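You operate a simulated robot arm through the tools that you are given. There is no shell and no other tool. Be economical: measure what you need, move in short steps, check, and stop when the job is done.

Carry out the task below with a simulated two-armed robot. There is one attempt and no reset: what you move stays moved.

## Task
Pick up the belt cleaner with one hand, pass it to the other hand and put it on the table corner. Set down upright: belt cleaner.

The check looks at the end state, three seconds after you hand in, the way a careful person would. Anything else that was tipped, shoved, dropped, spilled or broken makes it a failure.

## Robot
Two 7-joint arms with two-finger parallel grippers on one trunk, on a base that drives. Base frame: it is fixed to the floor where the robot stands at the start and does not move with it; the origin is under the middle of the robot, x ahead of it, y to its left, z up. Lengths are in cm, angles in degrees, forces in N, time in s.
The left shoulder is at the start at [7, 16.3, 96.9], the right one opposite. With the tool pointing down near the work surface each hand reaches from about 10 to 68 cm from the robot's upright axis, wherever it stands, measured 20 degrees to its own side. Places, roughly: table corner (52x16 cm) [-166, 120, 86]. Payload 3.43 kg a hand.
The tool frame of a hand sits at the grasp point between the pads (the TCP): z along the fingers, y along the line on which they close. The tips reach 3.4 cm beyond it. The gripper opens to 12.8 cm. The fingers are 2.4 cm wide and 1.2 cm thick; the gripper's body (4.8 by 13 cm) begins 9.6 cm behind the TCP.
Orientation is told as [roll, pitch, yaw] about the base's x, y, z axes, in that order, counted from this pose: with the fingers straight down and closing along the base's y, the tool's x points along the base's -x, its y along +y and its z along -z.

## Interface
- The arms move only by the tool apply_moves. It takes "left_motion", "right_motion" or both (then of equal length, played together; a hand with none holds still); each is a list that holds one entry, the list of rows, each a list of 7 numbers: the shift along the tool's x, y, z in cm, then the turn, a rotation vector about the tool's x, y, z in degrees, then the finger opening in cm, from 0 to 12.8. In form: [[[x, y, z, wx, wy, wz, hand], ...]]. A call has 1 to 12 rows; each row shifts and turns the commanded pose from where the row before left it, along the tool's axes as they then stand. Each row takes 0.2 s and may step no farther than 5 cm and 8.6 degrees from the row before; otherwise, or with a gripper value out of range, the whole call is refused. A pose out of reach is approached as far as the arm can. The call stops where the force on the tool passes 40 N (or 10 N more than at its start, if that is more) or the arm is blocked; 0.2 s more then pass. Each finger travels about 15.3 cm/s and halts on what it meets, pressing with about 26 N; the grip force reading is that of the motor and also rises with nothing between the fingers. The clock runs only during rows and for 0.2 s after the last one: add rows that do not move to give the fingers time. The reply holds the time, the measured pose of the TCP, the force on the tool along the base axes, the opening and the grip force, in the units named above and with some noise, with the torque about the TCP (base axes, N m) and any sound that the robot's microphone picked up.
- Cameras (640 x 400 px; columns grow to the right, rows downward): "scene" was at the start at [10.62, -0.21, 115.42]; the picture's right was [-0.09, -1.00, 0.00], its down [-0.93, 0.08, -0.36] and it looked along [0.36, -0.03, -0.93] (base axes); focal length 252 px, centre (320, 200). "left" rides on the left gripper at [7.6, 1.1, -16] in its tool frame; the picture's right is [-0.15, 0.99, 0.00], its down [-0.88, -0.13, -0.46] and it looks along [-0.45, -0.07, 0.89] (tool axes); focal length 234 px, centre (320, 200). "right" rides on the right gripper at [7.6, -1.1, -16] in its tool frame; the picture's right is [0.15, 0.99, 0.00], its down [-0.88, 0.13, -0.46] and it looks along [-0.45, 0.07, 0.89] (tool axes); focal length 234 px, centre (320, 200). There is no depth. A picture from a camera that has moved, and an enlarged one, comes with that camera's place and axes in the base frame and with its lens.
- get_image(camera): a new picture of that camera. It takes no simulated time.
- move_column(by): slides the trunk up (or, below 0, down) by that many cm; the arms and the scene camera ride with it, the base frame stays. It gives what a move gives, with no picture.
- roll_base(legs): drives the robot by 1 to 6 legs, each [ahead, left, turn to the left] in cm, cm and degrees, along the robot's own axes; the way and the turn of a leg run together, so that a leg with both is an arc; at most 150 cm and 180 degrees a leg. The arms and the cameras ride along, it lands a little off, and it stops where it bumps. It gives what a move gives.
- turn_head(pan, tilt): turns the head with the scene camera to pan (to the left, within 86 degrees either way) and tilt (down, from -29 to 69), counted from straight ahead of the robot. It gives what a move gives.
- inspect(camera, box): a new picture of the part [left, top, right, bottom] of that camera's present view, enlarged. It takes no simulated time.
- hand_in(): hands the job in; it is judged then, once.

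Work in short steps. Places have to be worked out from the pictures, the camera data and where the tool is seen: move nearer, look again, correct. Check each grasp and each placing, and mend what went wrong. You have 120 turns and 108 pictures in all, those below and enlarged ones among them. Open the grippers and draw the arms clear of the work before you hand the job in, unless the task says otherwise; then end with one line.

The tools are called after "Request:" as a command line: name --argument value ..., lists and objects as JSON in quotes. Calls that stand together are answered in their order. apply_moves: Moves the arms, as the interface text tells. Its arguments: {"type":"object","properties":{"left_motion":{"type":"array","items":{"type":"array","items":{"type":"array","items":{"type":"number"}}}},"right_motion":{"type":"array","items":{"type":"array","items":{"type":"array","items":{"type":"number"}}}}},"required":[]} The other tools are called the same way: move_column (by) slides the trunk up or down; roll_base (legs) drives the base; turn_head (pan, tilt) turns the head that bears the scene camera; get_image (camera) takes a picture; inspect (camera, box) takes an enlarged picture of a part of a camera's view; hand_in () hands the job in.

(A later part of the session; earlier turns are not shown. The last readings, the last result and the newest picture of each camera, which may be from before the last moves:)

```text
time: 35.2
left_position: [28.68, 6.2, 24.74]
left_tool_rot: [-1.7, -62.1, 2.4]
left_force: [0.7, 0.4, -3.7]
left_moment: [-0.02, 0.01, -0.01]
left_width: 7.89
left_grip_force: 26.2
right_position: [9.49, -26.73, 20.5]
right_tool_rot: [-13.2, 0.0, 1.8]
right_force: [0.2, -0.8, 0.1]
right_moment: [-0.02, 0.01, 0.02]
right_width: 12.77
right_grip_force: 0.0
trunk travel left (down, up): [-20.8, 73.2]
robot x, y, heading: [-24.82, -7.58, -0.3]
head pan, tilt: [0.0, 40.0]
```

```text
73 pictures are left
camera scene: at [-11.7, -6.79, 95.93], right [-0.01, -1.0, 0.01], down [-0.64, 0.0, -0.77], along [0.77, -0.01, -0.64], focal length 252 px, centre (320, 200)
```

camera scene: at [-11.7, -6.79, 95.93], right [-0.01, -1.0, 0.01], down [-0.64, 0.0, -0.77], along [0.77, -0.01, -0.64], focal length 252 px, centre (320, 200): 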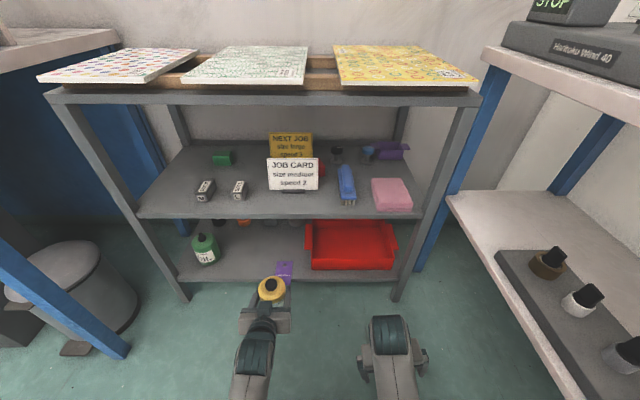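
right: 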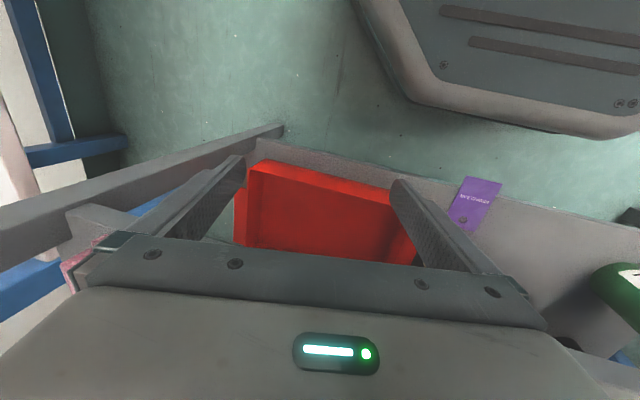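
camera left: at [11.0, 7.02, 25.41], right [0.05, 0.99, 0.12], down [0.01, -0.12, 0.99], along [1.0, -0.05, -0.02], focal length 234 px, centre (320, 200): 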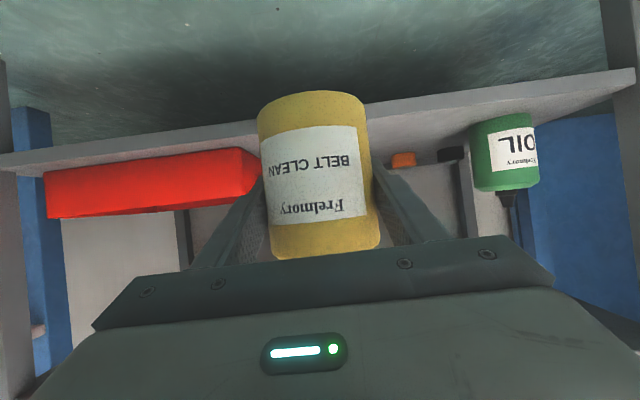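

The bottle is clear of the shelf and hanging straight; nothing else moved. I back off another 25 cm, then raise the left hand.

Request:
roll_base --legs '[[-25, 0, 0]]'

Request:
apply_moves --left_motion '[[[-1, 0, -0.5, 0, 0, 0, 0], [-2, 0, -1, 0, 0, 0, 0], [-2, 0, -1, 0, 0, 0, 0], [-2, 0, -1, 0, 0, 0, 0], [-2, 0, -1, 0, 0, 0, 0], [-2, 0, -1, 0, 0, 0, 0], [-2, 0, -1, 0, 0, 0, 0], [-2, 0, -1, 0, 0, 0, 0], [-2, 0, -1, 0, 0, 0, 0], [-2, 0, -1, 0, 0, 0, 0], [-1, 0, -0.5, 0, 0, 0, 0], [0, 0, 0, 0, 0, 0, 0]]]'

Request:
get_image --camera "left"

Request:
get_image --camera "scene"

```text
time: 37.0
left_position: [4.05, 6.31, 24.67]
left_tool_rot: [-1.5, -62.0, 2.2]
left_force: [-0.2, -0.5, -4.6]
left_moment: [-0.01, -0.03, 0.02]
left_width: 7.87
left_grip_force: 25.6
right_position: [-15.3, -26.78, 20.36]
right_tool_rot: [-13.1, 0.0, 1.8]
right_force: [-0.7, 0.8, -0.1]
right_moment: [-0.01, 0.02, -0.03]
right_width: 12.8
right_grip_force: 0.0
trunk travel left (down, up): [-20.8, 73.2]
robot x, y, heading: [-49.85, -7.5, -0.4]
head pan, tilt: [0.0, 40.0]
```

```text
time: 38.9
left_position: [-1.17, 9.0, 35.12]
left_tool_rot: [8.3, -52.9, -7.0]
left_force: [-0.6, 0.0, -3.7]
left_moment: [-0.01, -0.01, -0.03]
left_width: 7.87
left_grip_force: 25.8
right_position: [-15.3, -26.65, 20.43]
right_tool_rot: [-12.8, 0.2, 1.8]
right_force: [0.0, -0.1, 0.6]
right_moment: [0.0, 0.01, -0.01]
right_width: 12.77
right_grip_force: 0.0
trunk travel left (down, up): [-20.8, 73.2]
robot x, y, heading: [-50.24, -7.96, -0.6]
head pan, tilt: [0.0, 40.0]
stopped in row 9 (left hand): the arm was blocked; the commanded pose is now the measured one
```

```text
72 pictures are left
camera left: at [-18.5, 9.97, 38.59], right [0.09, 0.97, 0.2], down [0.16, -0.22, 0.96], along [0.98, -0.06, -0.18], focal length 234 px, centre (320, 200)
```

left: 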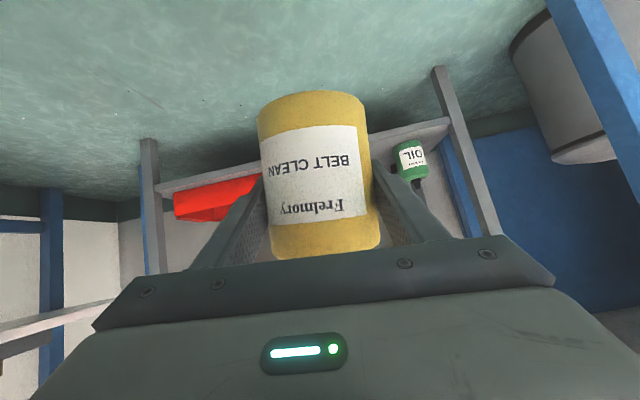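

```text
71 pictures are left
camera scene: at [-36.39, -6.99, 96.01], right [-0.01, -1.0, 0.01], down [-0.64, 0.0, -0.77], along [0.77, -0.01, -0.64], focal length 252 px, centre (320, 200)
```

scene: 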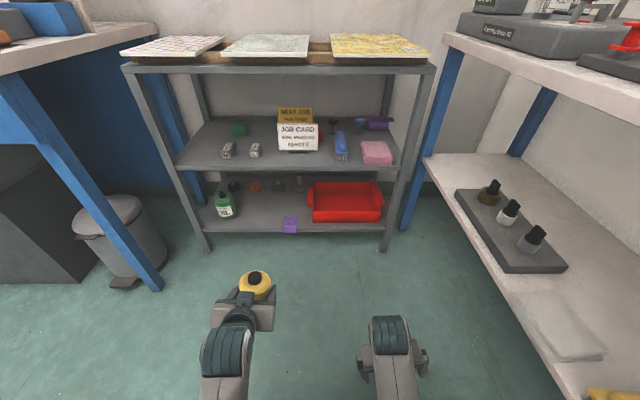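

The wrist met a limit raising straight up and tipped the bottle about 9°. I go back down along the same way to the level pose and will do the handover there, with the right hand coming from above.

Request:
apply_moves --left_motion '[[[0.5, -0.3, 1, 0, -1, -1, 0], [0.7, -0.5, 1.7, 0, -2, -1.2, 0], [0.7, -0.5, 1.7, 0, -2, -1.2, 0], [0.7, -0.5, 1.7, 0, -2, -1.2, 0], [0.7, -0.3, 1.4, 0, -2, -1.2, 0], [0, 0, 0, 0, 0, 0, 0]]]'

Request:
get_image --camera "left"

```text
time: 40.3
left_position: [3.58, 8.48, 27.71]
left_tool_rot: [3.2, -62.5, -0.5]
left_force: [-0.6, 0.2, -3.4]
left_moment: [0.0, -0.01, 0.02]
left_width: 7.9
left_grip_force: 25.6
right_position: [-15.35, -26.63, 20.3]
right_tool_rot: [-13.2, 0.3, 1.8]
right_force: [0.7, 0.4, 0.5]
right_moment: [0.02, -0.01, 0.0]
right_width: 12.78
right_grip_force: 0.1
trunk travel left (down, up): [-20.8, 73.2]
robot x, y, heading: [-49.94, -7.92, -0.5]
head pan, tilt: [0.0, 40.0]
```

```text
70 pictures are left
camera left: at [-14.14, 8.87, 28.4], right [0.03, 0.99, 0.16], down [0.01, -0.16, 0.99], along [1.0, -0.02, -0.01], focal length 234 px, centre (320, 200)
```

left: 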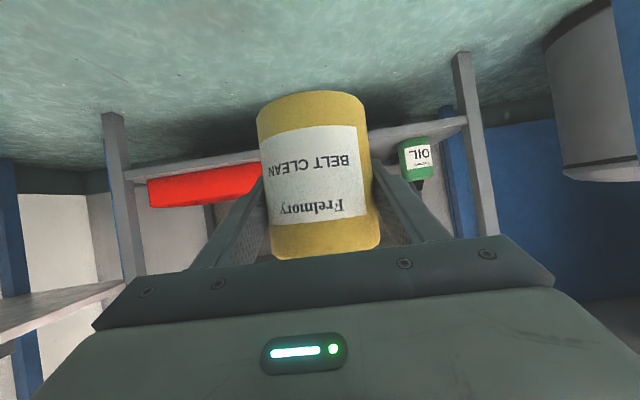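

The bottle is held level again at (3.6, 8.5), base about z 22, body top about 32.7. I raise the right hand, straighten it and begin turning it 90° so it can close front-to-back on the bottle's top.

Request:
apply_moves --right_motion '[[[0, 0, -4.5, -2.6, 0, 0, 12.8], [0, 0, -4.5, -2.6, 0, 0, 12.8], [0, 0, -4.5, -2.6, 0, 0, 12.8], [0, 0, -4.5, -2.6, 0, 0, 12.8], [0, 0, -4.5, -2.6, 0, 0, 12.8], [0, 0, -3, 0, 0, -8, 12.8], [0, 0, 0, 0, 0, -8, 12.8], [0, 0, 0, 0, 0, -8, 12.8], [0, 0, 0, 0, 0, -8, 12.8], [0, 0, 0, 0, 0, -8, 12.8], [0, 0, 0, 0, 0, -8, 12.8], [0, 0, 0, 0, 0, 0, 12.8]]]'

Request:
get_image --camera "scene"

```text
time: 40.8
left_position: [3.58, 8.64, 27.81]
left_tool_rot: [3.4, -62.6, -0.8]
left_force: [0.9, -0.2, -4.6]
left_moment: [0.01, 0.01, 0.04]
left_width: 7.88
left_grip_force: 26.2
right_position: [-16.39, -35.16, 24.2]
right_tool_rot: [-22.3, 1.9, 4.2]
right_force: [-1.0, -0.6, -0.5]
right_moment: [0.05, -0.01, 0.02]
right_width: 12.8
right_grip_force: 0.1
right hand out of reach, approached as far as the arm can: row 2
trunk travel left (down, up): [-20.8, 73.2]
robot x, y, heading: [-50.4, -7.73, -0.3]
head pan, tilt: [0.0, 40.0]
stopped in row 2 (right hand): the arm was blocked; the commanded pose is now the measured one
```

```text
69 pictures are left
camera scene: at [-36.29, -6.61, 95.87], right [-0.01, -1.0, 0.01], down [-0.64, 0.0, -0.77], along [0.77, -0.01, -0.64], focal length 252 px, centre (320, 200)
```

scene: 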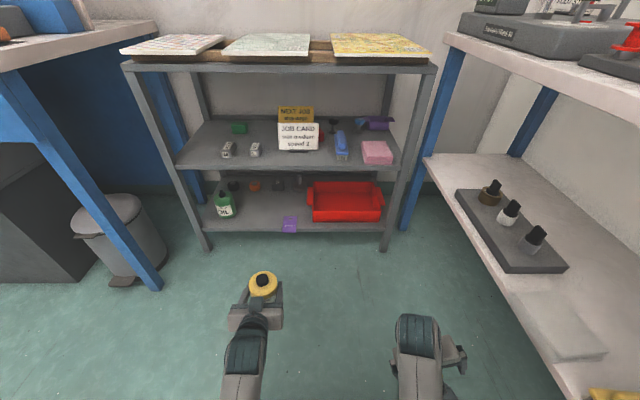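

Raising straight up folds the elbow to its limit. I move the right hand forward while straightening its roll, and yaw the left hand inward about its wrist to bring the bottle nearer the middle.

Request:
apply_moves --right_motion '[[[-3, 0, 0, -4.4, 0, 0, 12.8], [-4, 0, 0, -4.4, 0, 0, 12.8], [-4, 0, 0, -4.4, 0, 0, 12.8], [-4, 0, 0, -4.4, 0, 0, 12.8], [0, 0, 0, -4.4, 0, 0, 12.8]]]' --left_motion '[[[0, -1.3, 0, 3.5, 0, 1.8, 0], [0, -2.4, 0, 7.1, 0, 3.7, 0], [0, -2.4, 0, 7.1, 0, 3.7, 0], [0, -2.4, 0, 7.1, 0, 3.7, 0], [0, 0, 0, 0, 0, 0, 0]]]'

Request:
get_image --camera "scene"

```text
time: 41.5
left_position: [3.45, 3.58, 28.13]
left_tool_rot: [2.5, -62.2, -13.8]
left_force: [0.3, 0.5, -2.8]
left_moment: [0.01, -0.03, 0.0]
left_width: 7.88
left_grip_force: 25.6
right_position: [-18.62, -39.7, 18.76]
right_tool_rot: [-17.0, 13.1, 3.9]
right_force: [1.1, -0.2, -0.3]
right_moment: [-0.02, 0.03, -0.02]
right_width: 12.8
right_grip_force: 0.1
trunk travel left (down, up): [-20.8, 73.2]
robot x, y, heading: [-49.68, -7.75, -0.5]
head pan, tilt: [0.0, 40.0]
stopped in row 3 (right hand): the arm was blocked; the commanded pose is now the measured one
```

```text
68 pictures are left
camera scene: at [-36.41, -7.2, 96.12], right [-0.01, -1.0, 0.0], down [-0.64, 0.0, -0.77], along [0.77, -0.01, -0.64], focal length 252 px, centre (320, 200)
```

scene: 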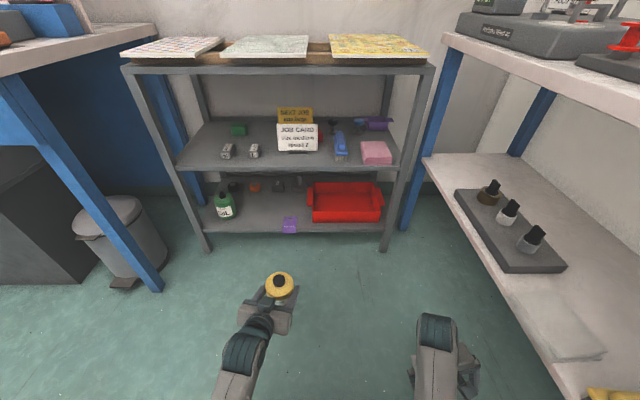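

The right elbow is probably catching on the base because the trunk is so low. I raise the column by a cautious 1.5 cm and check whether the bottle slips.

Request:
move_column --by 1.5

Request:
get_image --camera "left"

```text
time: 42.2
left_position: [3.21, 3.3, 27.9]
left_tool_rot: [1.6, -62.0, -12.8]
left_force: [0.3, -0.2, -4.8]
left_moment: [0.01, -0.02, -0.03]
left_width: 7.89
left_grip_force: 25.8
right_position: [-18.54, -39.62, 18.79]
right_tool_rot: [-17.1, 13.1, 4.1]
right_force: [0.2, -0.3, 0.6]
right_moment: [0.01, -0.01, 0.01]
right_width: 12.78
right_grip_force: 0.2
trunk travel left (down, up): [-22.3, 71.7]
robot x, y, heading: [-49.79, -7.91, -0.2]
head pan, tilt: [0.0, 40.0]
```

```text
67 pictures are left
camera left: at [-13.9, 7.9, 28.78], right [0.26, 0.95, 0.14], down [-0.02, -0.14, 0.99], along [0.96, -0.26, -0.02], focal length 234 px, centre (320, 200)
```

left: 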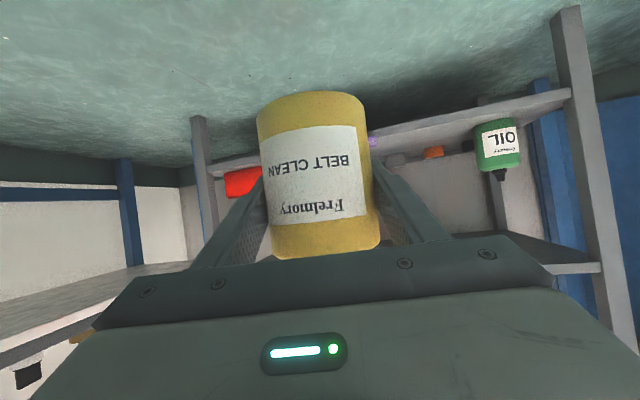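

The column was resting on a stop, so that step barely moved it. I raise 2 cm more and check again.

Request:
move_column --by 2

Request:
get_image --camera "left"

```text
time: 42.8
left_position: [3.22, 3.35, 30.12]
left_tool_rot: [2.2, -62.0, -13.4]
left_force: [-1.1, -0.3, -4.8]
left_moment: [0.01, -0.01, -0.02]
left_width: 7.88
left_grip_force: 26.1
right_position: [-18.54, -39.76, 20.82]
right_tool_rot: [-17.0, 13.3, 4.2]
right_force: [-0.3, -0.6, -0.1]
right_moment: [0.02, 0.01, -0.01]
right_width: 12.8
right_grip_force: 0.2
trunk travel left (down, up): [-24.3, 69.7]
robot x, y, heading: [-49.78, -7.8, -0.3]
head pan, tilt: [0.0, 40.0]
```

```text
66 pictures are left
camera left: at [-13.85, 7.93, 30.97], right [0.26, 0.95, 0.15], down [-0.02, -0.15, 0.99], along [0.96, -0.26, -0.02], focal length 234 px, centre (320, 200)
```

left: 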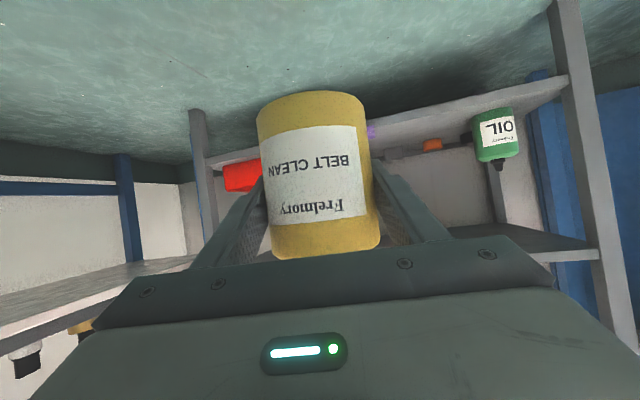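

No slip. I strafe left 12 cm for room from the right bench, then raise the column 20 cm.

Request:
roll_base --legs '[[0, 12, 0]]'

Request:
move_column --by 20

Request:
get_image --camera "left"

Request:
get_image --camera "scene"

```text
time: 44.1
left_position: [3.38, 15.22, 30.14]
left_tool_rot: [2.1, -61.9, -13.4]
left_force: [-0.1, 0.8, -4.3]
left_moment: [0.0, -0.02, -0.01]
left_width: 7.88
left_grip_force: 25.5
right_position: [-18.52, -27.8, 20.84]
right_tool_rot: [-17.0, 13.1, 4.2]
right_force: [-0.5, 0.4, 0.8]
right_moment: [0.02, 0.0, -0.01]
right_width: 12.8
right_grip_force: 0.0
trunk travel left (down, up): [-24.3, 69.7]
robot x, y, heading: [-49.79, 4.22, -0.4]
head pan, tilt: [0.0, 40.0]
```

```text
time: 46.2
left_position: [3.44, 15.19, 50.26]
left_tool_rot: [2.1, -62.1, -13.4]
left_force: [0.0, -0.5, -4.1]
left_moment: [0.01, 0.0, 0.03]
left_width: 7.89
left_grip_force: 26.2
right_position: [-18.47, -27.88, 40.75]
right_tool_rot: [-17.0, 13.2, 4.0]
right_force: [0.8, 0.0, 0.3]
right_moment: [0.0, 0.01, 0.03]
right_width: 12.79
right_grip_force: 0.2
trunk travel left (down, up): [-44.3, 49.7]
robot x, y, heading: [-49.73, 4.16, -0.7]
head pan, tilt: [0.0, 40.0]
```

```text
65 pictures are left
camera left: at [-13.73, 19.88, 51.0], right [0.26, 0.95, 0.15], down [-0.02, -0.15, 0.99], along [0.96, -0.26, -0.02], focal length 234 px, centre (320, 200)
```

left: 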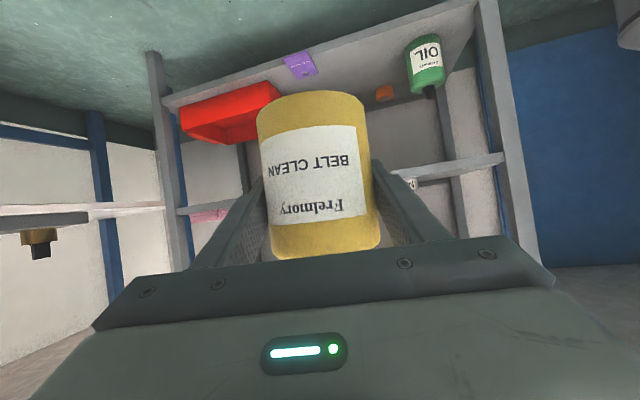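

```text
64 pictures are left
camera scene: at [-36.13, 4.48, 118.32], right [-0.01, -1.0, 0.0], down [-0.64, 0.01, -0.77], along [0.77, -0.01, -0.64], focal length 252 px, centre (320, 200)
```

scene: 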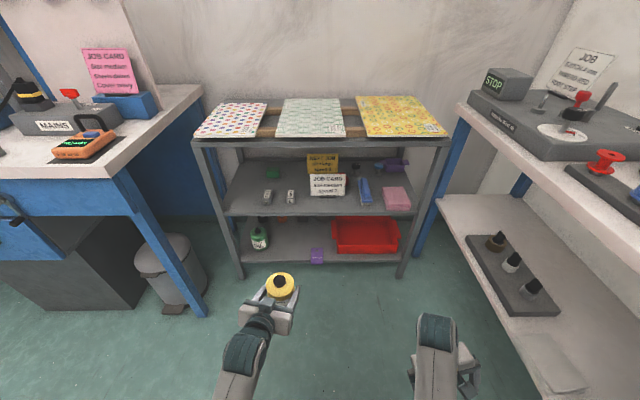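

No slip at the higher column. I straighten the right hand again while moving it forward.

Request:
apply_moves --right_motion '[[[-3, 0, 0, -3.4, -2.6, 0, 12.8], [-3, 0, 0, -3.4, -2.6, 0, 12.8], [-3, 0, 0, -3.4, -2.6, 0, 12.8], [-3, 0, 0, -3.4, -2.6, 0, 12.8], [-3, 0, 0, -3.4, -2.6, 0, 12.8], [0, 0, 0, 0, 0, 0, 12.8]]]'

```text
time: 47.6
left_position: [3.44, 15.27, 50.21]
left_tool_rot: [2.2, -61.9, -13.3]
left_force: [0.2, 0.0, -4.4]
left_moment: [0.01, 0.02, 0.03]
left_width: 7.9
left_grip_force: 25.7
right_position: [-3.71, -26.5, 38.61]
right_tool_rot: [0.5, 0.3, 6.0]
right_force: [0.4, -0.6, -1.0]
right_moment: [-0.01, 0.01, 0.0]
right_width: 12.8
right_grip_force: 0.1
trunk travel left (down, up): [-44.3, 49.7]
robot x, y, heading: [-49.68, 4.25, -0.4]
head pan, tilt: [0.0, 40.0]
```

Now the right arm moves freely. I raise it toward z 63 and yaw the left hand a further 16° inward.

Request:
apply_moves --right_motion '[[[-0.5, 0, -4.5, 0, 0, 0, 12.8], [-0.5, 0, -4.5, 0, 0, 0, 12.8], [-0.5, 0, -4.5, 0, 0, 0, 12.8], [-0.5, 0, -4.5, 0, 0, 0, 12.8], [-0.5, 0, -4.5, 0, 0, 0, 12.8], [-0.5, 0, -3, 0, 0, 0, 12.8], [0, 0, 0, 0, 0, 0, 12.8]]]' --left_motion '[[[0, -1.2, 0, 3.5, 0, 1.8, 0], [0, -1.2, 0, 3.5, 0, 1.8, 0], [0, -1.2, 0, 3.5, 0, 1.8, 0], [0, -1.2, 0, 3.5, 0, 1.8, 0], [0, 0, 0, 0, 0, 0, 0], [0, 0, 0, 0, 0, 0, 0], [0, 0, 0, 0, 0, 0, 0]]]'

```text
time: 48.3
left_position: [2.79, 12.67, 50.16]
left_tool_rot: [1.8, -61.8, -21.9]
left_force: [0.4, 0.5, -3.6]
left_moment: [0.02, -0.03, -0.03]
left_width: 7.88
left_grip_force: 26.4
right_position: [-3.46, -37.39, 50.03]
right_tool_rot: [-9.6, 1.2, 1.9]
right_force: [-0.8, 0.1, -0.4]
right_moment: [-0.04, 0.0, 0.02]
right_width: 12.8
right_grip_force: 0.1
right hand out of reach, approached as far as the arm can: row 3
trunk travel left (down, up): [-44.3, 49.7]
robot x, y, heading: [-49.72, 4.3, -0.5]
head pan, tilt: [0.0, 40.0]
stopped in row 3 (right hand): the arm was blocked; the commanded pose is now the measured one
```

The folded-elbow limit pushed the right hand outward. I take it forward and inward first, then up.

Request:
apply_moves --right_motion '[[[-2.5, 3.2, 0, -2, 0, 0, 12.8], [-2.5, 3.2, 0, -2, 0, 0, 12.8], [-2.5, 3.2, 0, -2, 0, 0, 12.8], [-2.5, 3.2, 0, -2, 0, 0, 12.8], [-2.5, 3.2, 0, -1.6, 0, 0, 12.8], [0, 0, -3, 0, 0, 0, 12.8], [0, 0, -4, 0, 0, 0, 12.8], [0, 0, -4, 0, 0, 0, 12.8], [0, 0, -3, 0, 0, 0, 12.8], [0, 0, 0, 0, 0, 0, 12.8]]]'

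Request:
get_image --camera "scene"

```text
time: 50.7
left_position: [2.73, 12.62, 50.13]
left_tool_rot: [2.0, -61.8, -22.0]
left_force: [-0.2, -0.6, -4.6]
left_moment: [-0.01, -0.01, -0.02]
left_width: 7.87
left_grip_force: 26.2
right_position: [12.51, -28.5, 58.87]
right_tool_rot: [-3.1, 1.1, -0.9]
right_force: [-0.1, -0.7, -0.6]
right_moment: [-0.04, 0.05, -0.05]
right_width: 12.81
right_grip_force: 0.1
right hand out of reach, approached as far as the arm can: row 7, 8, 9
trunk travel left (down, up): [-44.3, 49.7]
robot x, y, heading: [-49.58, 4.11, -0.5]
head pan, tilt: [0.0, 40.0]
stopped in row 10 (right hand): the arm was blocked; the commanded pose is now the measured one
```

```text
63 pictures are left
camera scene: at [-36.13, 4.44, 118.32], right [-0.01, -1.0, 0.0], down [-0.64, 0.01, -0.77], along [0.77, -0.01, -0.64], focal length 252 px, centre (320, 200)
```

scene: 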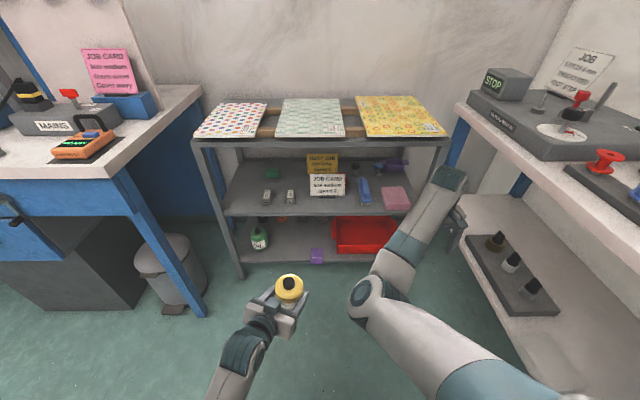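

The right elbow has swung inward, so a top-down reach across is poor. I change plan: mirror the left hand's pose with the right (pointing forward-left, 30° down) and take the bottle's upper body; first I bring the right hand back down to its earlier place.

Request:
apply_moves --right_motion '[[[0, 0, 4.5, 0, 0, 0, 12.8], [2, 0, 4.5, 0, 0, 0, 12.8], [3, 0, 3.8, 0, 0, 0, 12.8], [3, 0, 3.8, 0, 0, 0, 12.8], [4, 1, 1.5, 0, 0, 0, 12.8], [4, 1, 0, 0, 0, 0, 12.8], [4, 1, 0, 0, 0, 0, 12.8], [4, 1, 0, 0, 0, 0, 12.8], [0, 0, 0, 0, 0, 0, 12.8]]]'

Request:
get_image --camera "scene"

```text
time: 52.2
left_position: [2.69, 12.49, 50.16]
left_tool_rot: [1.8, -61.7, -21.9]
left_force: [0.2, 0.5, -4.6]
left_moment: [-0.02, 0.01, 0.0]
left_width: 7.87
left_grip_force: 26.3
right_position: [-4.0, -36.14, 43.3]
right_tool_rot: [-11.2, -0.1, -3.1]
right_force: [-0.2, 0.6, 0.3]
right_moment: [0.02, 0.02, 0.02]
right_width: 12.81
right_grip_force: 0.1
trunk travel left (down, up): [-44.3, 49.7]
robot x, y, heading: [-49.76, 3.99, -0.5]
head pan, tilt: [0.0, 40.0]
stopped in row 7 (right hand): the arm was blocked; the commanded pose is now the measured one
```

```text
62 pictures are left
camera scene: at [-36.13, 4.45, 118.33], right [-0.01, -1.0, 0.0], down [-0.64, 0.01, -0.77], along [0.77, -0.01, -0.64], focal length 252 px, centre (320, 200)
```

scene: 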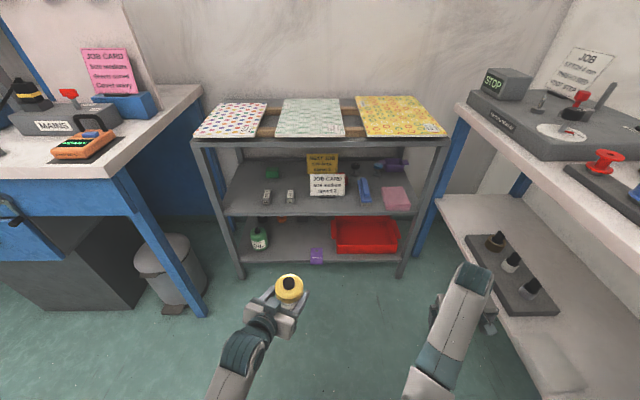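

The elbow is better. I bring the hand inward and level to about (-4, -20, 38).

Request:
apply_moves --right_motion '[[[0, 3, 1.5, -2.2, 0, 0, 12.8], [0, 3, 1.5, -2.2, 0, 0, 12.8], [0, 3, 1.5, -2.2, 0, 0, 12.8], [0, 3, 1, -2.2, 0, 0, 12.8], [0, 3, 0, -2.2, 0, 0, 12.8], [0, 0, 0, 0, 0, 0, 12.8]]]'

Request:
get_image --camera "scene"

```text
time: 53.8
left_position: [2.83, 12.42, 50.04]
left_tool_rot: [1.9, -61.7, -21.9]
left_force: [-0.7, 0.6, -4.2]
left_moment: [-0.04, -0.03, 0.0]
left_width: 7.88
left_grip_force: 26.0
right_position: [-2.59, -30.38, 37.3]
right_tool_rot: [-7.0, -1.2, -4.5]
right_force: [0.6, 1.5, -0.3]
right_moment: [-0.02, -0.01, 0.02]
right_width: 12.77
right_grip_force: 0.0
trunk travel left (down, up): [-44.3, 49.7]
robot x, y, heading: [-49.56, 4.11, -0.6]
head pan, tilt: [0.0, 40.0]
stopped in row 6 (right hand): the arm was blocked; the commanded pose is now the measured one
```

```text
61 pictures are left
camera scene: at [-36.13, 4.42, 118.32], right [-0.01, -1.0, 0.0], down [-0.64, 0.01, -0.77], along [0.77, -0.01, -0.64], focal length 252 px, centre (320, 200)
```

scene: 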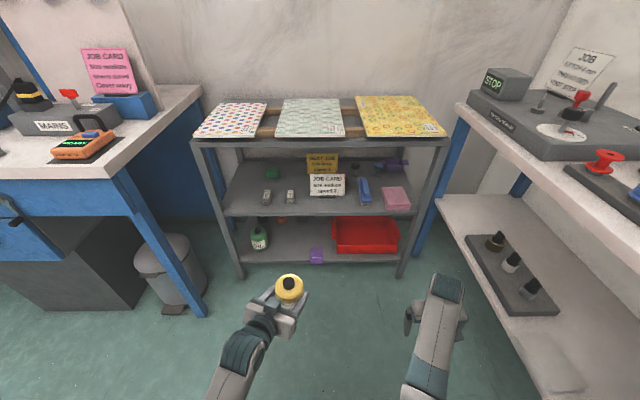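

I now pitch the right hand's fingers forward the same way as the left's.

Request:
apply_moves --right_motion '[[[0, 0, 0, 0, -8.4, 0, 12.8], [0, 0, 0, 0, -8.4, 0, 12.8], [0, 0, 0, 0, -8.4, 0, 12.8], [0, 0, 0, 0, -8.4, 0, 12.8], [0, 0, 0, 0, -8.4, 0, 12.8], [0, 0, 0, 0, -8.4, 0, 12.8], [0, 0, 0, 0, -8.4, 0, 12.8], [0, 0, 0, 0, 0, 0, 12.8]]]'

Request:
get_image --camera "scene"

```text
time: 55.6
left_position: [2.73, 12.51, 50.35]
left_tool_rot: [1.9, -61.8, -21.9]
left_force: [0.0, -0.3, -4.5]
left_moment: [-0.04, 0.01, -0.03]
left_width: 7.88
left_grip_force: 26.0
right_position: [-2.58, -30.21, 37.25]
right_tool_rot: [-13.6, -59.4, 7.2]
right_force: [-0.4, 0.2, -0.1]
right_moment: [0.02, 0.02, 0.0]
right_width: 12.8
right_grip_force: 0.0
trunk travel left (down, up): [-44.3, 49.7]
robot x, y, heading: [-49.89, 3.95, -0.5]
head pan, tilt: [0.0, 40.0]
```

```text
60 pictures are left
camera scene: at [-36.13, 4.43, 118.33], right [-0.01, -1.0, 0.0], down [-0.64, 0.01, -0.77], along [0.77, -0.01, -0.64], focal length 252 px, centre (320, 200)
```

scene: 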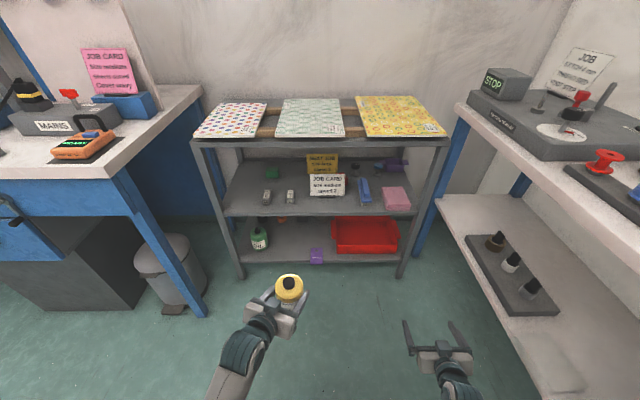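

The right hand now points forward. I level its roll, yaw it left about its wrist while rising, and yaw the left hand further inward so that the hands meet at about 85°.

Request:
apply_moves --right_motion '[[[0, 0, 0, 0, 0, 8, 12.8], [-1.5, 2.4, -0.8, -7.3, 0, -4.1, 12.8], [-1.5, 2.4, -0.8, -7.3, 0, -4.1, 12.8], [-1.5, 2.4, -0.8, -7.3, 0, -4.1, 12.8], [-1.5, 2.4, -0.8, -7.3, 0, -4.1, 12.8], [-1.5, 2.4, -0.8, -7.3, 0, -4.1, 12.8], [-1.5, 2.4, -0.8, -7.3, 0, -4.1, 12.8], [0, 0, 0, 0, 0, 0, 12.8]]]' --left_motion '[[[0, -1, 0, 3, 0, 1.5, 0], [0, -1, 0, 3, 0, 1.5, 0], [0, -1, 0, 3, 0, 1.5, 0], [0, -1, 0, 3, 0, 1.5, 0], [0, -1, 0, 3, 0, 1.5, 0], [0, -1, 0, 3, 0, 1.5, 0], [0, 0, 0, 0, 0, 0, 0], [0, 0, 0, 0, 0, 0, 0]]]'

Request:
get_image --camera "scene"

Request:
get_image --camera "right"

```text
time: 57.4
left_position: [-0.7, 7.54, 50.13]
left_tool_rot: [1.2, -62.1, -41.8]
left_force: [-1.0, -0.1, -3.8]
left_moment: [0.03, 0.01, 0.0]
left_width: 7.88
left_grip_force: 25.6
right_position: [-5.84, -14.7, 47.78]
right_tool_rot: [3.9, -62.4, 37.4]
right_force: [0.6, 0.5, 0.3]
right_moment: [-0.01, 0.04, 0.01]
right_width: 12.8
right_grip_force: 0.0
trunk travel left (down, up): [-44.3, 49.7]
robot x, y, heading: [-50.18, 5.08, -0.8]
head pan, tilt: [0.0, 40.0]
```

```text
59 pictures are left
camera scene: at [-37.4, 4.94, 118.04], right [-0.01, -1.0, 0.0], down [-0.64, 0.01, -0.77], along [0.77, -0.01, -0.64], focal length 252 px, centre (320, 200)
```

scene: 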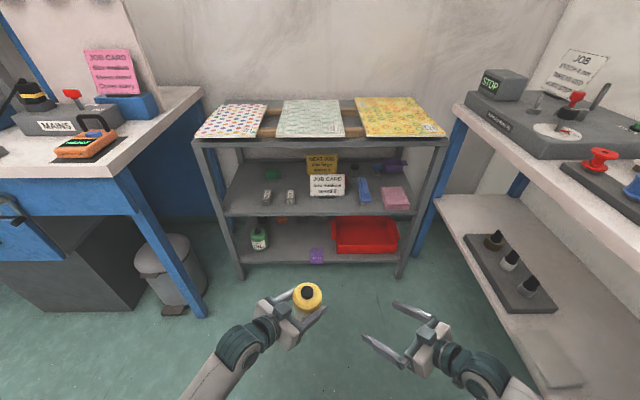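

```text
58 pictures are left
camera right: at [-18.64, -27.14, 48.37], right [-0.7, 0.71, -0.1], down [-0.06, 0.08, 1.0], along [0.71, 0.7, -0.01], focal length 234 px, centre (320, 200)
```

right: 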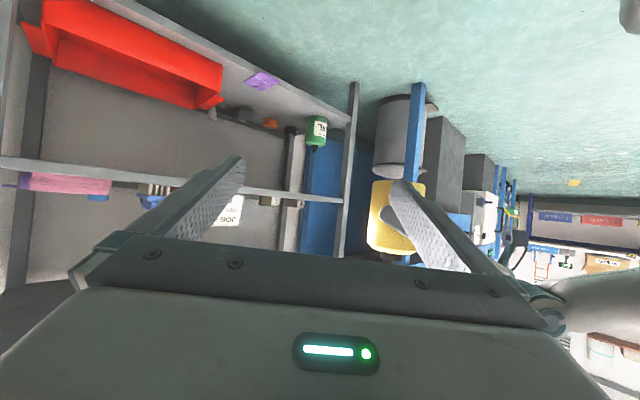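

Both hands now face each other at 82°, and the right camera agrees on the bottle's place. I lower and advance the left hand a little for elbow room, and bring the right hand to a pre-grasp point 12.5 cm back along its own finger axis.

Request:
apply_moves --left_motion '[[[1.3, 0.8, 1.8, 0, 0, 0, 0], [1.3, 0.8, 1.8, 0, 0, 0, 0], [1.3, 0.8, 1.8, 0, 0, 0, 0], [1.3, 0.8, 1.8, 0, 0, 0, 0], [0, 0, 0, 0, 0, 0, 0], [0, 0, 0, 0, 0, 0, 0], [0, 0, 0, 0, 0, 0, 0], [0, 0, 0, 0, 0, 0, 0]]]' --right_motion '[[[0, 0, 0, 0, 0, 0, 11], [0, 0, 0, 0, 0, 0, 11], [-1.6, 2, 1.7, 0, 0, 0, 11], [-1.6, 2, 1.7, 0, 0, 0, 11], [-1.6, 2, 1.7, 0, 0, 0, 11], [-1.6, 2, 1.7, 0, 0, 0, 11], [-1.6, 2, 1.7, 0, 0, 0, 11], [0, 0, 0, 0, 0, 0, 11]]]'

Request:
get_image --camera "scene"

Request:
get_image --camera "right"

```text
time: 59.2
left_position: [4.97, 7.19, 42.19]
left_tool_rot: [0.5, -61.6, -40.9]
left_force: [0.6, -0.1, -4.2]
left_moment: [-0.01, -0.01, 0.01]
left_width: 7.9
left_grip_force: 25.8
right_position: [-3.44, -1.72, 50.38]
right_tool_rot: [0.7, -60.4, 41.2]
right_force: [-0.2, -0.2, -0.6]
right_moment: [0.01, -0.01, -0.02]
right_width: 11.01
right_grip_force: 0.1
trunk travel left (down, up): [-44.3, 49.7]
robot x, y, heading: [-49.74, 4.3, -0.8]
head pan, tilt: [0.0, 40.0]
```

```text
57 pictures are left
camera scene: at [-36.14, 4.44, 118.33], right [-0.01, -1.0, 0.0], down [-0.64, 0.01, -0.77], along [0.77, -0.01, -0.64], focal length 252 px, centre (320, 200)
```

scene: 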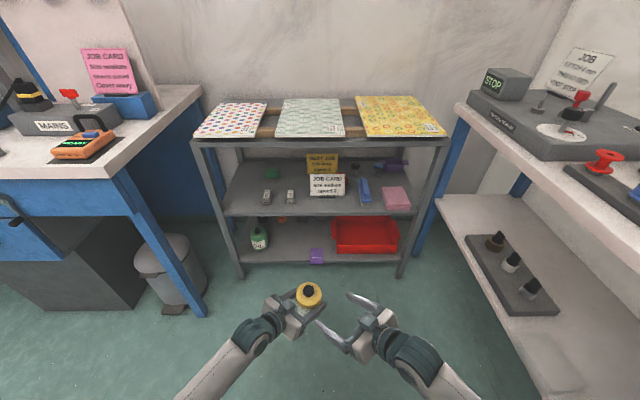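

```text
56 pictures are left
camera right: at [-16.02, -14.19, 51.69], right [-0.71, 0.69, -0.12], down [-0.05, 0.12, 0.99], along [0.7, 0.71, -0.05], focal length 234 px, centre (320, 200)
```

right: 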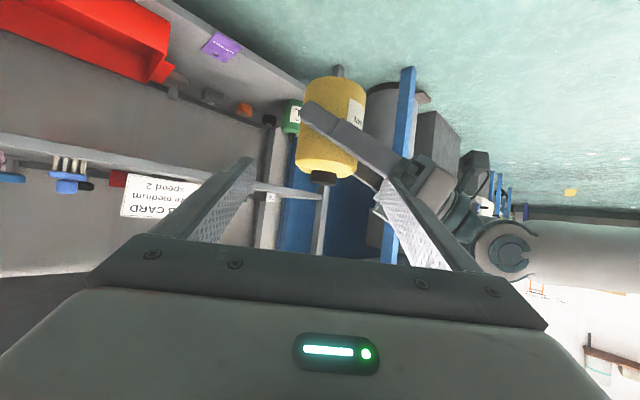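

Bottle axis at (5.0, 7.2), body z 37–47.3. I correct the approach line (up 1.6, left 1.0 in tool axes) and advance half way.

Request:
apply_moves --right_motion '[[[-0.8, 0.5, 0, 0, 0, 0, 11], [-0.8, 0.5, 0, 0, 0, 0, 11], [0, 0, 2, 0, 0, 0, 11], [0, 0, 2, 0, 0, 0, 11], [0, 0, 2, 0, 0, 0, 11], [0, 0, 0, 0, 0, 0, 11]]]'

Request:
get_image --camera "right"

Request:
inspect --camera "scene" --box '[220, 250, 440, 390]'

```text
time: 60.1
left_position: [5.23, 8.18, 41.68]
left_tool_rot: [1.9, -60.8, -41.5]
left_force: [1.4, 1.4, -6.0]
left_moment: [-0.07, -0.09, -0.1]
left_width: 7.85
left_grip_force: 26.5
right_position: [-2.08, 1.13, 50.66]
right_tool_rot: [1.2, -60.6, 40.9]
right_force: [-0.8, -1.2, 1.3]
right_moment: [0.03, 0.07, 0.11]
right_width: 10.97
right_grip_force: 0.0
trunk travel left (down, up): [-44.3, 49.7]
robot x, y, heading: [-49.65, 4.14, -0.6]
head pan, tilt: [0.0, 40.0]
stopped in row 4 (left hand): the force on the tool passed its limit at 59 N (the readings are from after the stop); the commanded pose is now the measured one
```

```text
55 pictures are left
camera right: at [-14.52, -11.44, 51.96], right [-0.71, 0.69, -0.12], down [-0.05, 0.11, 0.99], along [0.7, 0.71, -0.04], focal length 234 px, centre (320, 200)
```

right: 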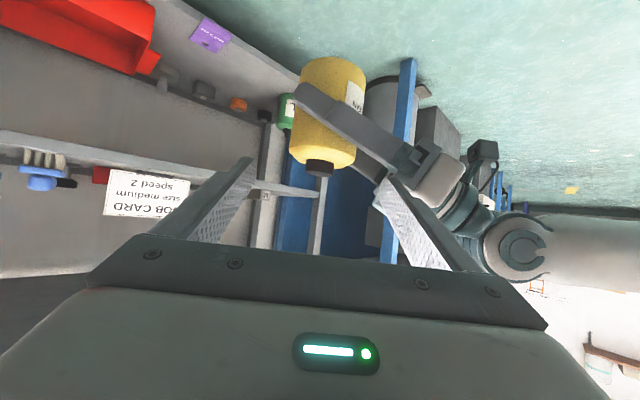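

```text
2.86 times, centred on (330, 320) of scene
camera zoom: at [-36.14, 4.44, 118.33], right [-0.01, -1.0, 0.0], down [-0.64, 0.01, -0.77], along [0.77, -0.01, -0.64], focal length 719 px, centre (291, -143)
```

zoom: 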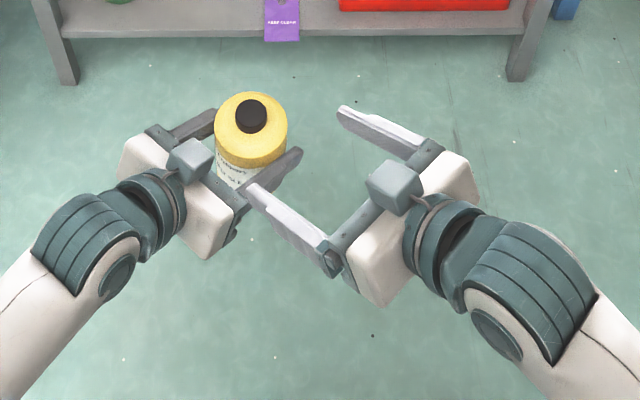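

The right's near finger touched the left palm's rail, and the bottle leans a little. I retreat the right hand 5 cm and check the left grip.

Request:
apply_moves --right_motion '[[[0, 0, -2.5, 0, 0, 0, 11], [0, 0, -2.5, 0, 0, 0, 11], [0, 0, 0, 0, 0, 0, 11]]]'

Request:
get_image --camera "left"

Request:
get_image --camera "right"

```text
time: 60.9
left_position: [5.37, 8.22, 41.73]
left_tool_rot: [1.9, -61.0, -41.6]
left_force: [-0.5, -0.2, -3.3]
left_moment: [0.02, -0.02, -0.02]
left_width: 7.84
left_grip_force: 26.3
right_position: [-5.2, -1.7, 53.25]
right_tool_rot: [1.1, -60.5, 40.8]
right_force: [0.9, -0.4, -0.5]
right_moment: [-0.04, 0.0, 0.03]
right_width: 10.99
right_grip_force: 0.1
trunk travel left (down, up): [-44.3, 49.7]
robot x, y, heading: [-49.48, 3.78, -0.6]
head pan, tilt: [0.0, 40.0]
```

```text
53 pictures are left
camera left: at [-7.54, 20.33, 42.92], right [0.69, 0.71, 0.14], down [-0.07, -0.13, 0.99], along [0.72, -0.69, -0.04], focal length 234 px, centre (320, 200)
```

left: 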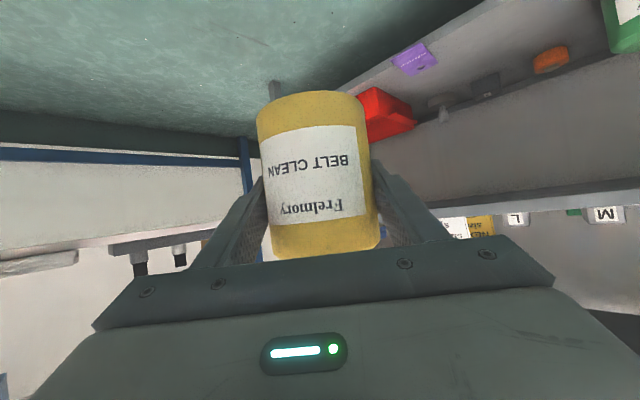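

```text
52 pictures are left
camera right: at [-17.75, -14.35, 54.44], right [-0.71, 0.69, -0.12], down [-0.05, 0.11, 0.99], along [0.7, 0.71, -0.04], focal length 234 px, centre (320, 200)
```

right: 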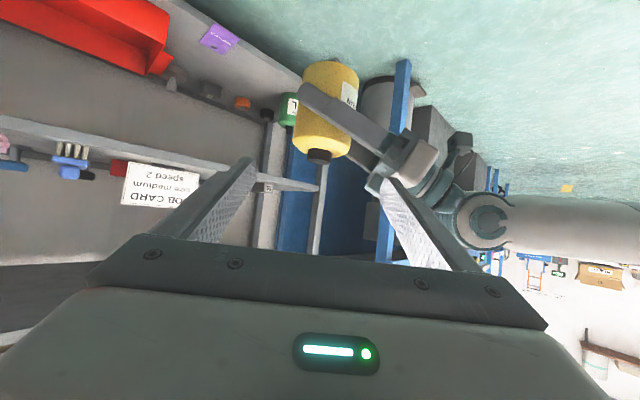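

The left grip is unchanged. I turn the right hand 17° more to the left so its near finger clears the left palm, narrow it to 9.8, and set a new approach line.

Request:
apply_moves --right_motion '[[[0, 0, 0, -7.3, 0, -4.2, 9.8], [0, 0, 0, -7.3, 0, -4.2, 9.8], [0.1, -1.8, 1, 0, 0, 0, 9.8], [0.1, -1.8, 1, 0, 0, 0, 9.8], [0, 0, 1, 0, 0, 0, 9.8], [0, 0, 0, 0, 0, 0, 9.8]]]'

Request:
get_image --camera "right"

Request:
inspect --camera "scene" --box '[220, 250, 440, 390]'

```text
time: 62.3
left_position: [5.43, 8.12, 41.92]
left_tool_rot: [1.9, -60.9, -41.5]
left_force: [0.5, 0.4, -4.1]
left_moment: [0.03, 0.02, 0.01]
left_width: 7.87
left_grip_force: 26.0
right_position: [-0.93, -1.49, 51.56]
right_tool_rot: [0.9, -60.7, 58.0]
right_force: [0.5, 0.5, -0.6]
right_moment: [0.02, -0.04, -0.01]
right_width: 9.79
right_grip_force: 0.1
trunk travel left (down, up): [-44.3, 49.7]
robot x, y, heading: [-49.77, 4.23, -0.4]
head pan, tilt: [0.0, 40.0]
```

```text
51 pictures are left
camera right: at [-9.2, -17.14, 52.71], right [-0.88, 0.45, -0.12], down [-0.09, 0.09, 0.99], along [0.46, 0.89, -0.04], focal length 234 px, centre (320, 200)
```

right: 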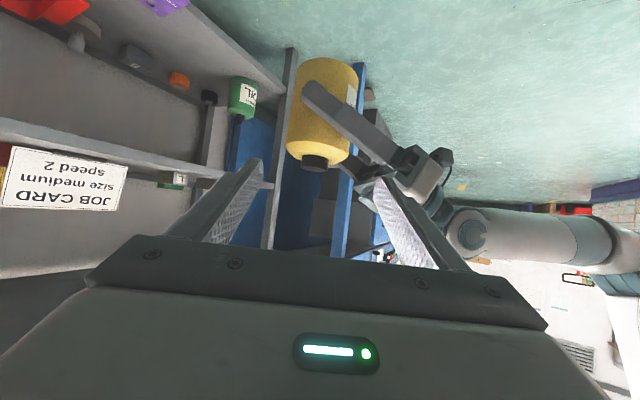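

```text
2.86 times, centred on (330, 320) of scene
camera zoom: at [-36.13, 4.42, 118.32], right [-0.01, -1.0, 0.0], down [-0.64, 0.01, -0.77], along [0.77, -0.01, -0.64], focal length 719 px, centre (291, -143)
```

zoom: 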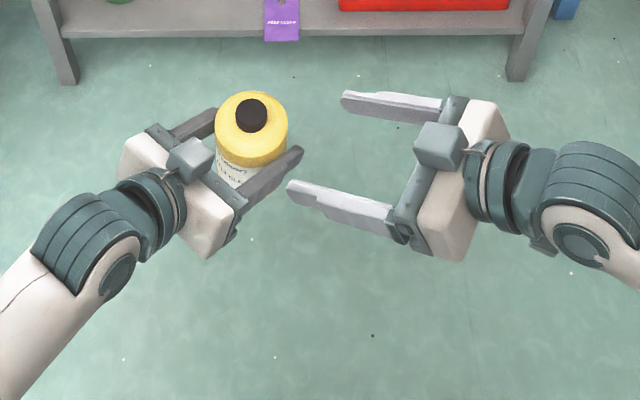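

The line is good, but body top works out near 46, so I steepen the right hand by 12° to let its fingers pass over the left's, aim for z≈44.4, and advance half way.

Request:
apply_moves --right_motion '[[[-0.7, -0.1, 0, 0, 6, 0, 9.8], [-0.7, -0.1, 0, 0, 6, 0, 9.8], [-0.75, -0.1, 0, 0, 0, 0, 9.8], [0, 0, 2, 0, 0, 0, 9.8], [0, 0, 2, 0, 0, 0, 9.8], [0, 0, 2, 0, 0, 0, 9.8], [0, 0, 0, 0, 0, 0, 9.8]]]'

Request:
get_image --camera "right"

Request:
inspect --camera "scene" --box '[220, 250, 440, 390]'

```text
time: 63.9
left_position: [5.32, 8.15, 41.8]
left_tool_rot: [2.0, -60.9, -41.5]
left_force: [0.7, 0.6, -5.1]
left_moment: [-0.02, -0.09, -0.08]
left_width: 7.87
left_grip_force: 26.0
right_position: [2.31, 3.35, 49.39]
right_tool_rot: [0.5, -48.7, 58.2]
right_force: [-0.1, 0.1, 1.8]
right_moment: [0.1, 0.11, 0.06]
right_width: 9.82
right_grip_force: 0.3
trunk travel left (down, up): [-44.3, 49.7]
robot x, y, heading: [-50.09, 3.82, -0.5]
head pan, tilt: [0.0, 40.0]
```

```text
49 pictures are left
camera right: at [-5.65, -11.79, 54.13], right [-0.9, 0.43, -0.1], down [0.02, 0.27, 0.96], along [0.44, 0.86, -0.25], focal length 234 px, centre (320, 200)
```

right: 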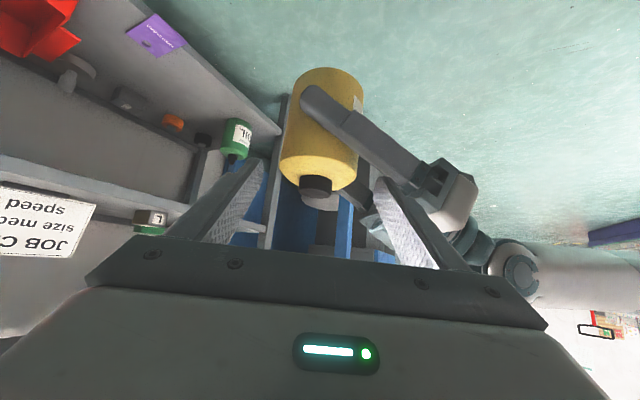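

```text
2.86 times, centred on (330, 320) of scene
camera zoom: at [-36.12, 4.42, 118.32], right [-0.01, -1.0, 0.0], down [-0.64, 0.01, -0.77], along [0.77, -0.01, -0.64], focal length 719 px, centre (291, -143)
```

zoom: 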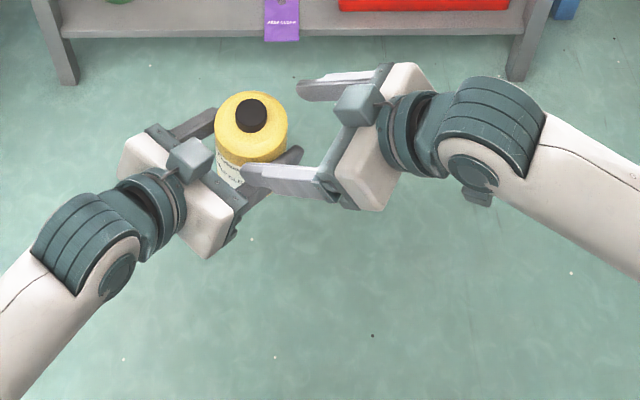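

Slight contact is hinted, so crossing over the left finger is too tight. I retract and steepen the right hand further (55° down), so its fingers pass inside the left's gap in front of and behind the bottle.

Request:
apply_moves --right_motion '[[[0, 0, -3.5, 0, 0, 0, 9.8], [0, 0, -3.5, 0, 0, 0, 9.8], [0, 0, 0, 0, 7, 0, 9.8], [0, 0, 0, 0, 7, 0, 9.8], [-1.6, 0, 0, 0, 0, 0, 9.8], [-1.6, 0, 0, 0, 0, 0, 9.8], [0, 0, 0, 0, 0, 0, 9.8]]]'

Request:
get_image --camera "right"

```text
time: 65.5
left_position: [5.4, 8.17, 41.93]
left_tool_rot: [1.9, -61.0, -41.5]
left_force: [0.8, -0.1, -3.6]
left_moment: [0.02, 0.04, 0.01]
left_width: 7.86
left_grip_force: 26.2
right_position: [0.94, 1.1, 55.77]
right_tool_rot: [0.4, -34.7, 58.4]
right_force: [-0.1, -0.6, 0.2]
right_moment: [-0.01, 0.0, 0.01]
right_width: 9.8
right_grip_force: 0.0
trunk travel left (down, up): [-44.3, 49.7]
robot x, y, heading: [-49.86, 4.12, -0.5]
head pan, tilt: [0.0, 40.0]
```

```text
47 pictures are left
camera right: at [-6.06, -12.68, 64.56], right [-0.91, 0.41, -0.08], down [0.14, 0.46, 0.88], along [0.4, 0.79, -0.47], focal length 234 px, centre (320, 200)
```

right: 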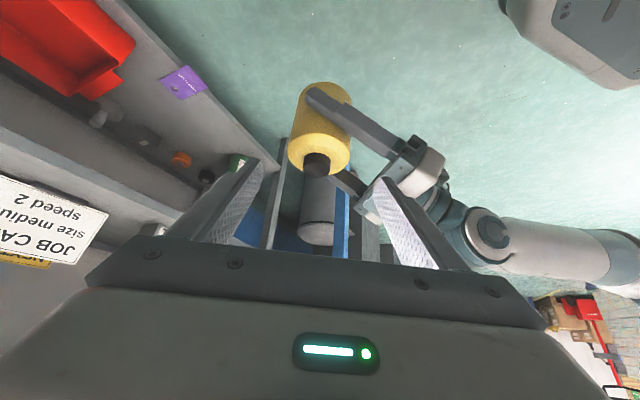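

The line now passes straight to the bottle top (remaining about 13.9 cm). I advance 8 cm and look.

Request:
apply_moves --right_motion '[[[0.1, -0.1, 2, 0, 0, 0, 9.8], [0.1, 0, 2, 0, 0, 0, 9.8], [0, 0, 2, 0, 0, 0, 9.8], [0, 0, 2, 0, 0, 0, 9.8], [0, 0, 0, 0, 0, 0, 9.8]]]'

Request:
get_image --camera "right"

Request:
inspect --camera "scene" --box '[220, 250, 440, 390]'

```text
time: 66.7
left_position: [5.36, 8.16, 41.74]
left_tool_rot: [1.9, -60.9, -41.5]
left_force: [-1.9, -1.9, -6.5]
left_moment: [0.08, -0.26, 0.13]
left_width: 7.88
left_grip_force: 26.2
right_position: [3.47, 4.81, 49.07]
right_tool_rot: [0.4, -34.8, 58.4]
right_force: [1.7, 1.2, 1.9]
right_moment: [0.11, 0.07, -0.17]
right_width: 9.75
right_grip_force: 0.0
trunk travel left (down, up): [-44.3, 49.7]
robot x, y, heading: [-49.65, 4.4, -0.5]
head pan, tilt: [0.0, 40.0]
```

```text
46 pictures are left
camera right: at [-3.73, -8.96, 57.87], right [-0.91, 0.41, -0.08], down [0.13, 0.46, 0.88], along [0.4, 0.79, -0.47], focal length 234 px, centre (320, 200)
```

right: 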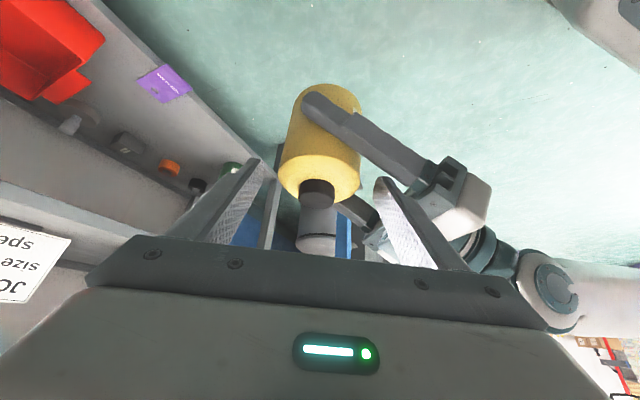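

```text
2.86 times, centred on (330, 320) of scene
camera zoom: at [-36.12, 4.42, 118.32], right [-0.01, -1.0, 0.0], down [-0.64, 0.01, -0.77], along [0.77, -0.01, -0.64], focal length 719 px, centre (291, -143)
```

zoom: 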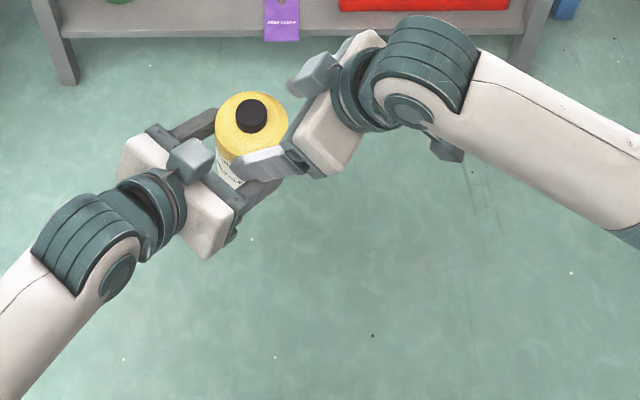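

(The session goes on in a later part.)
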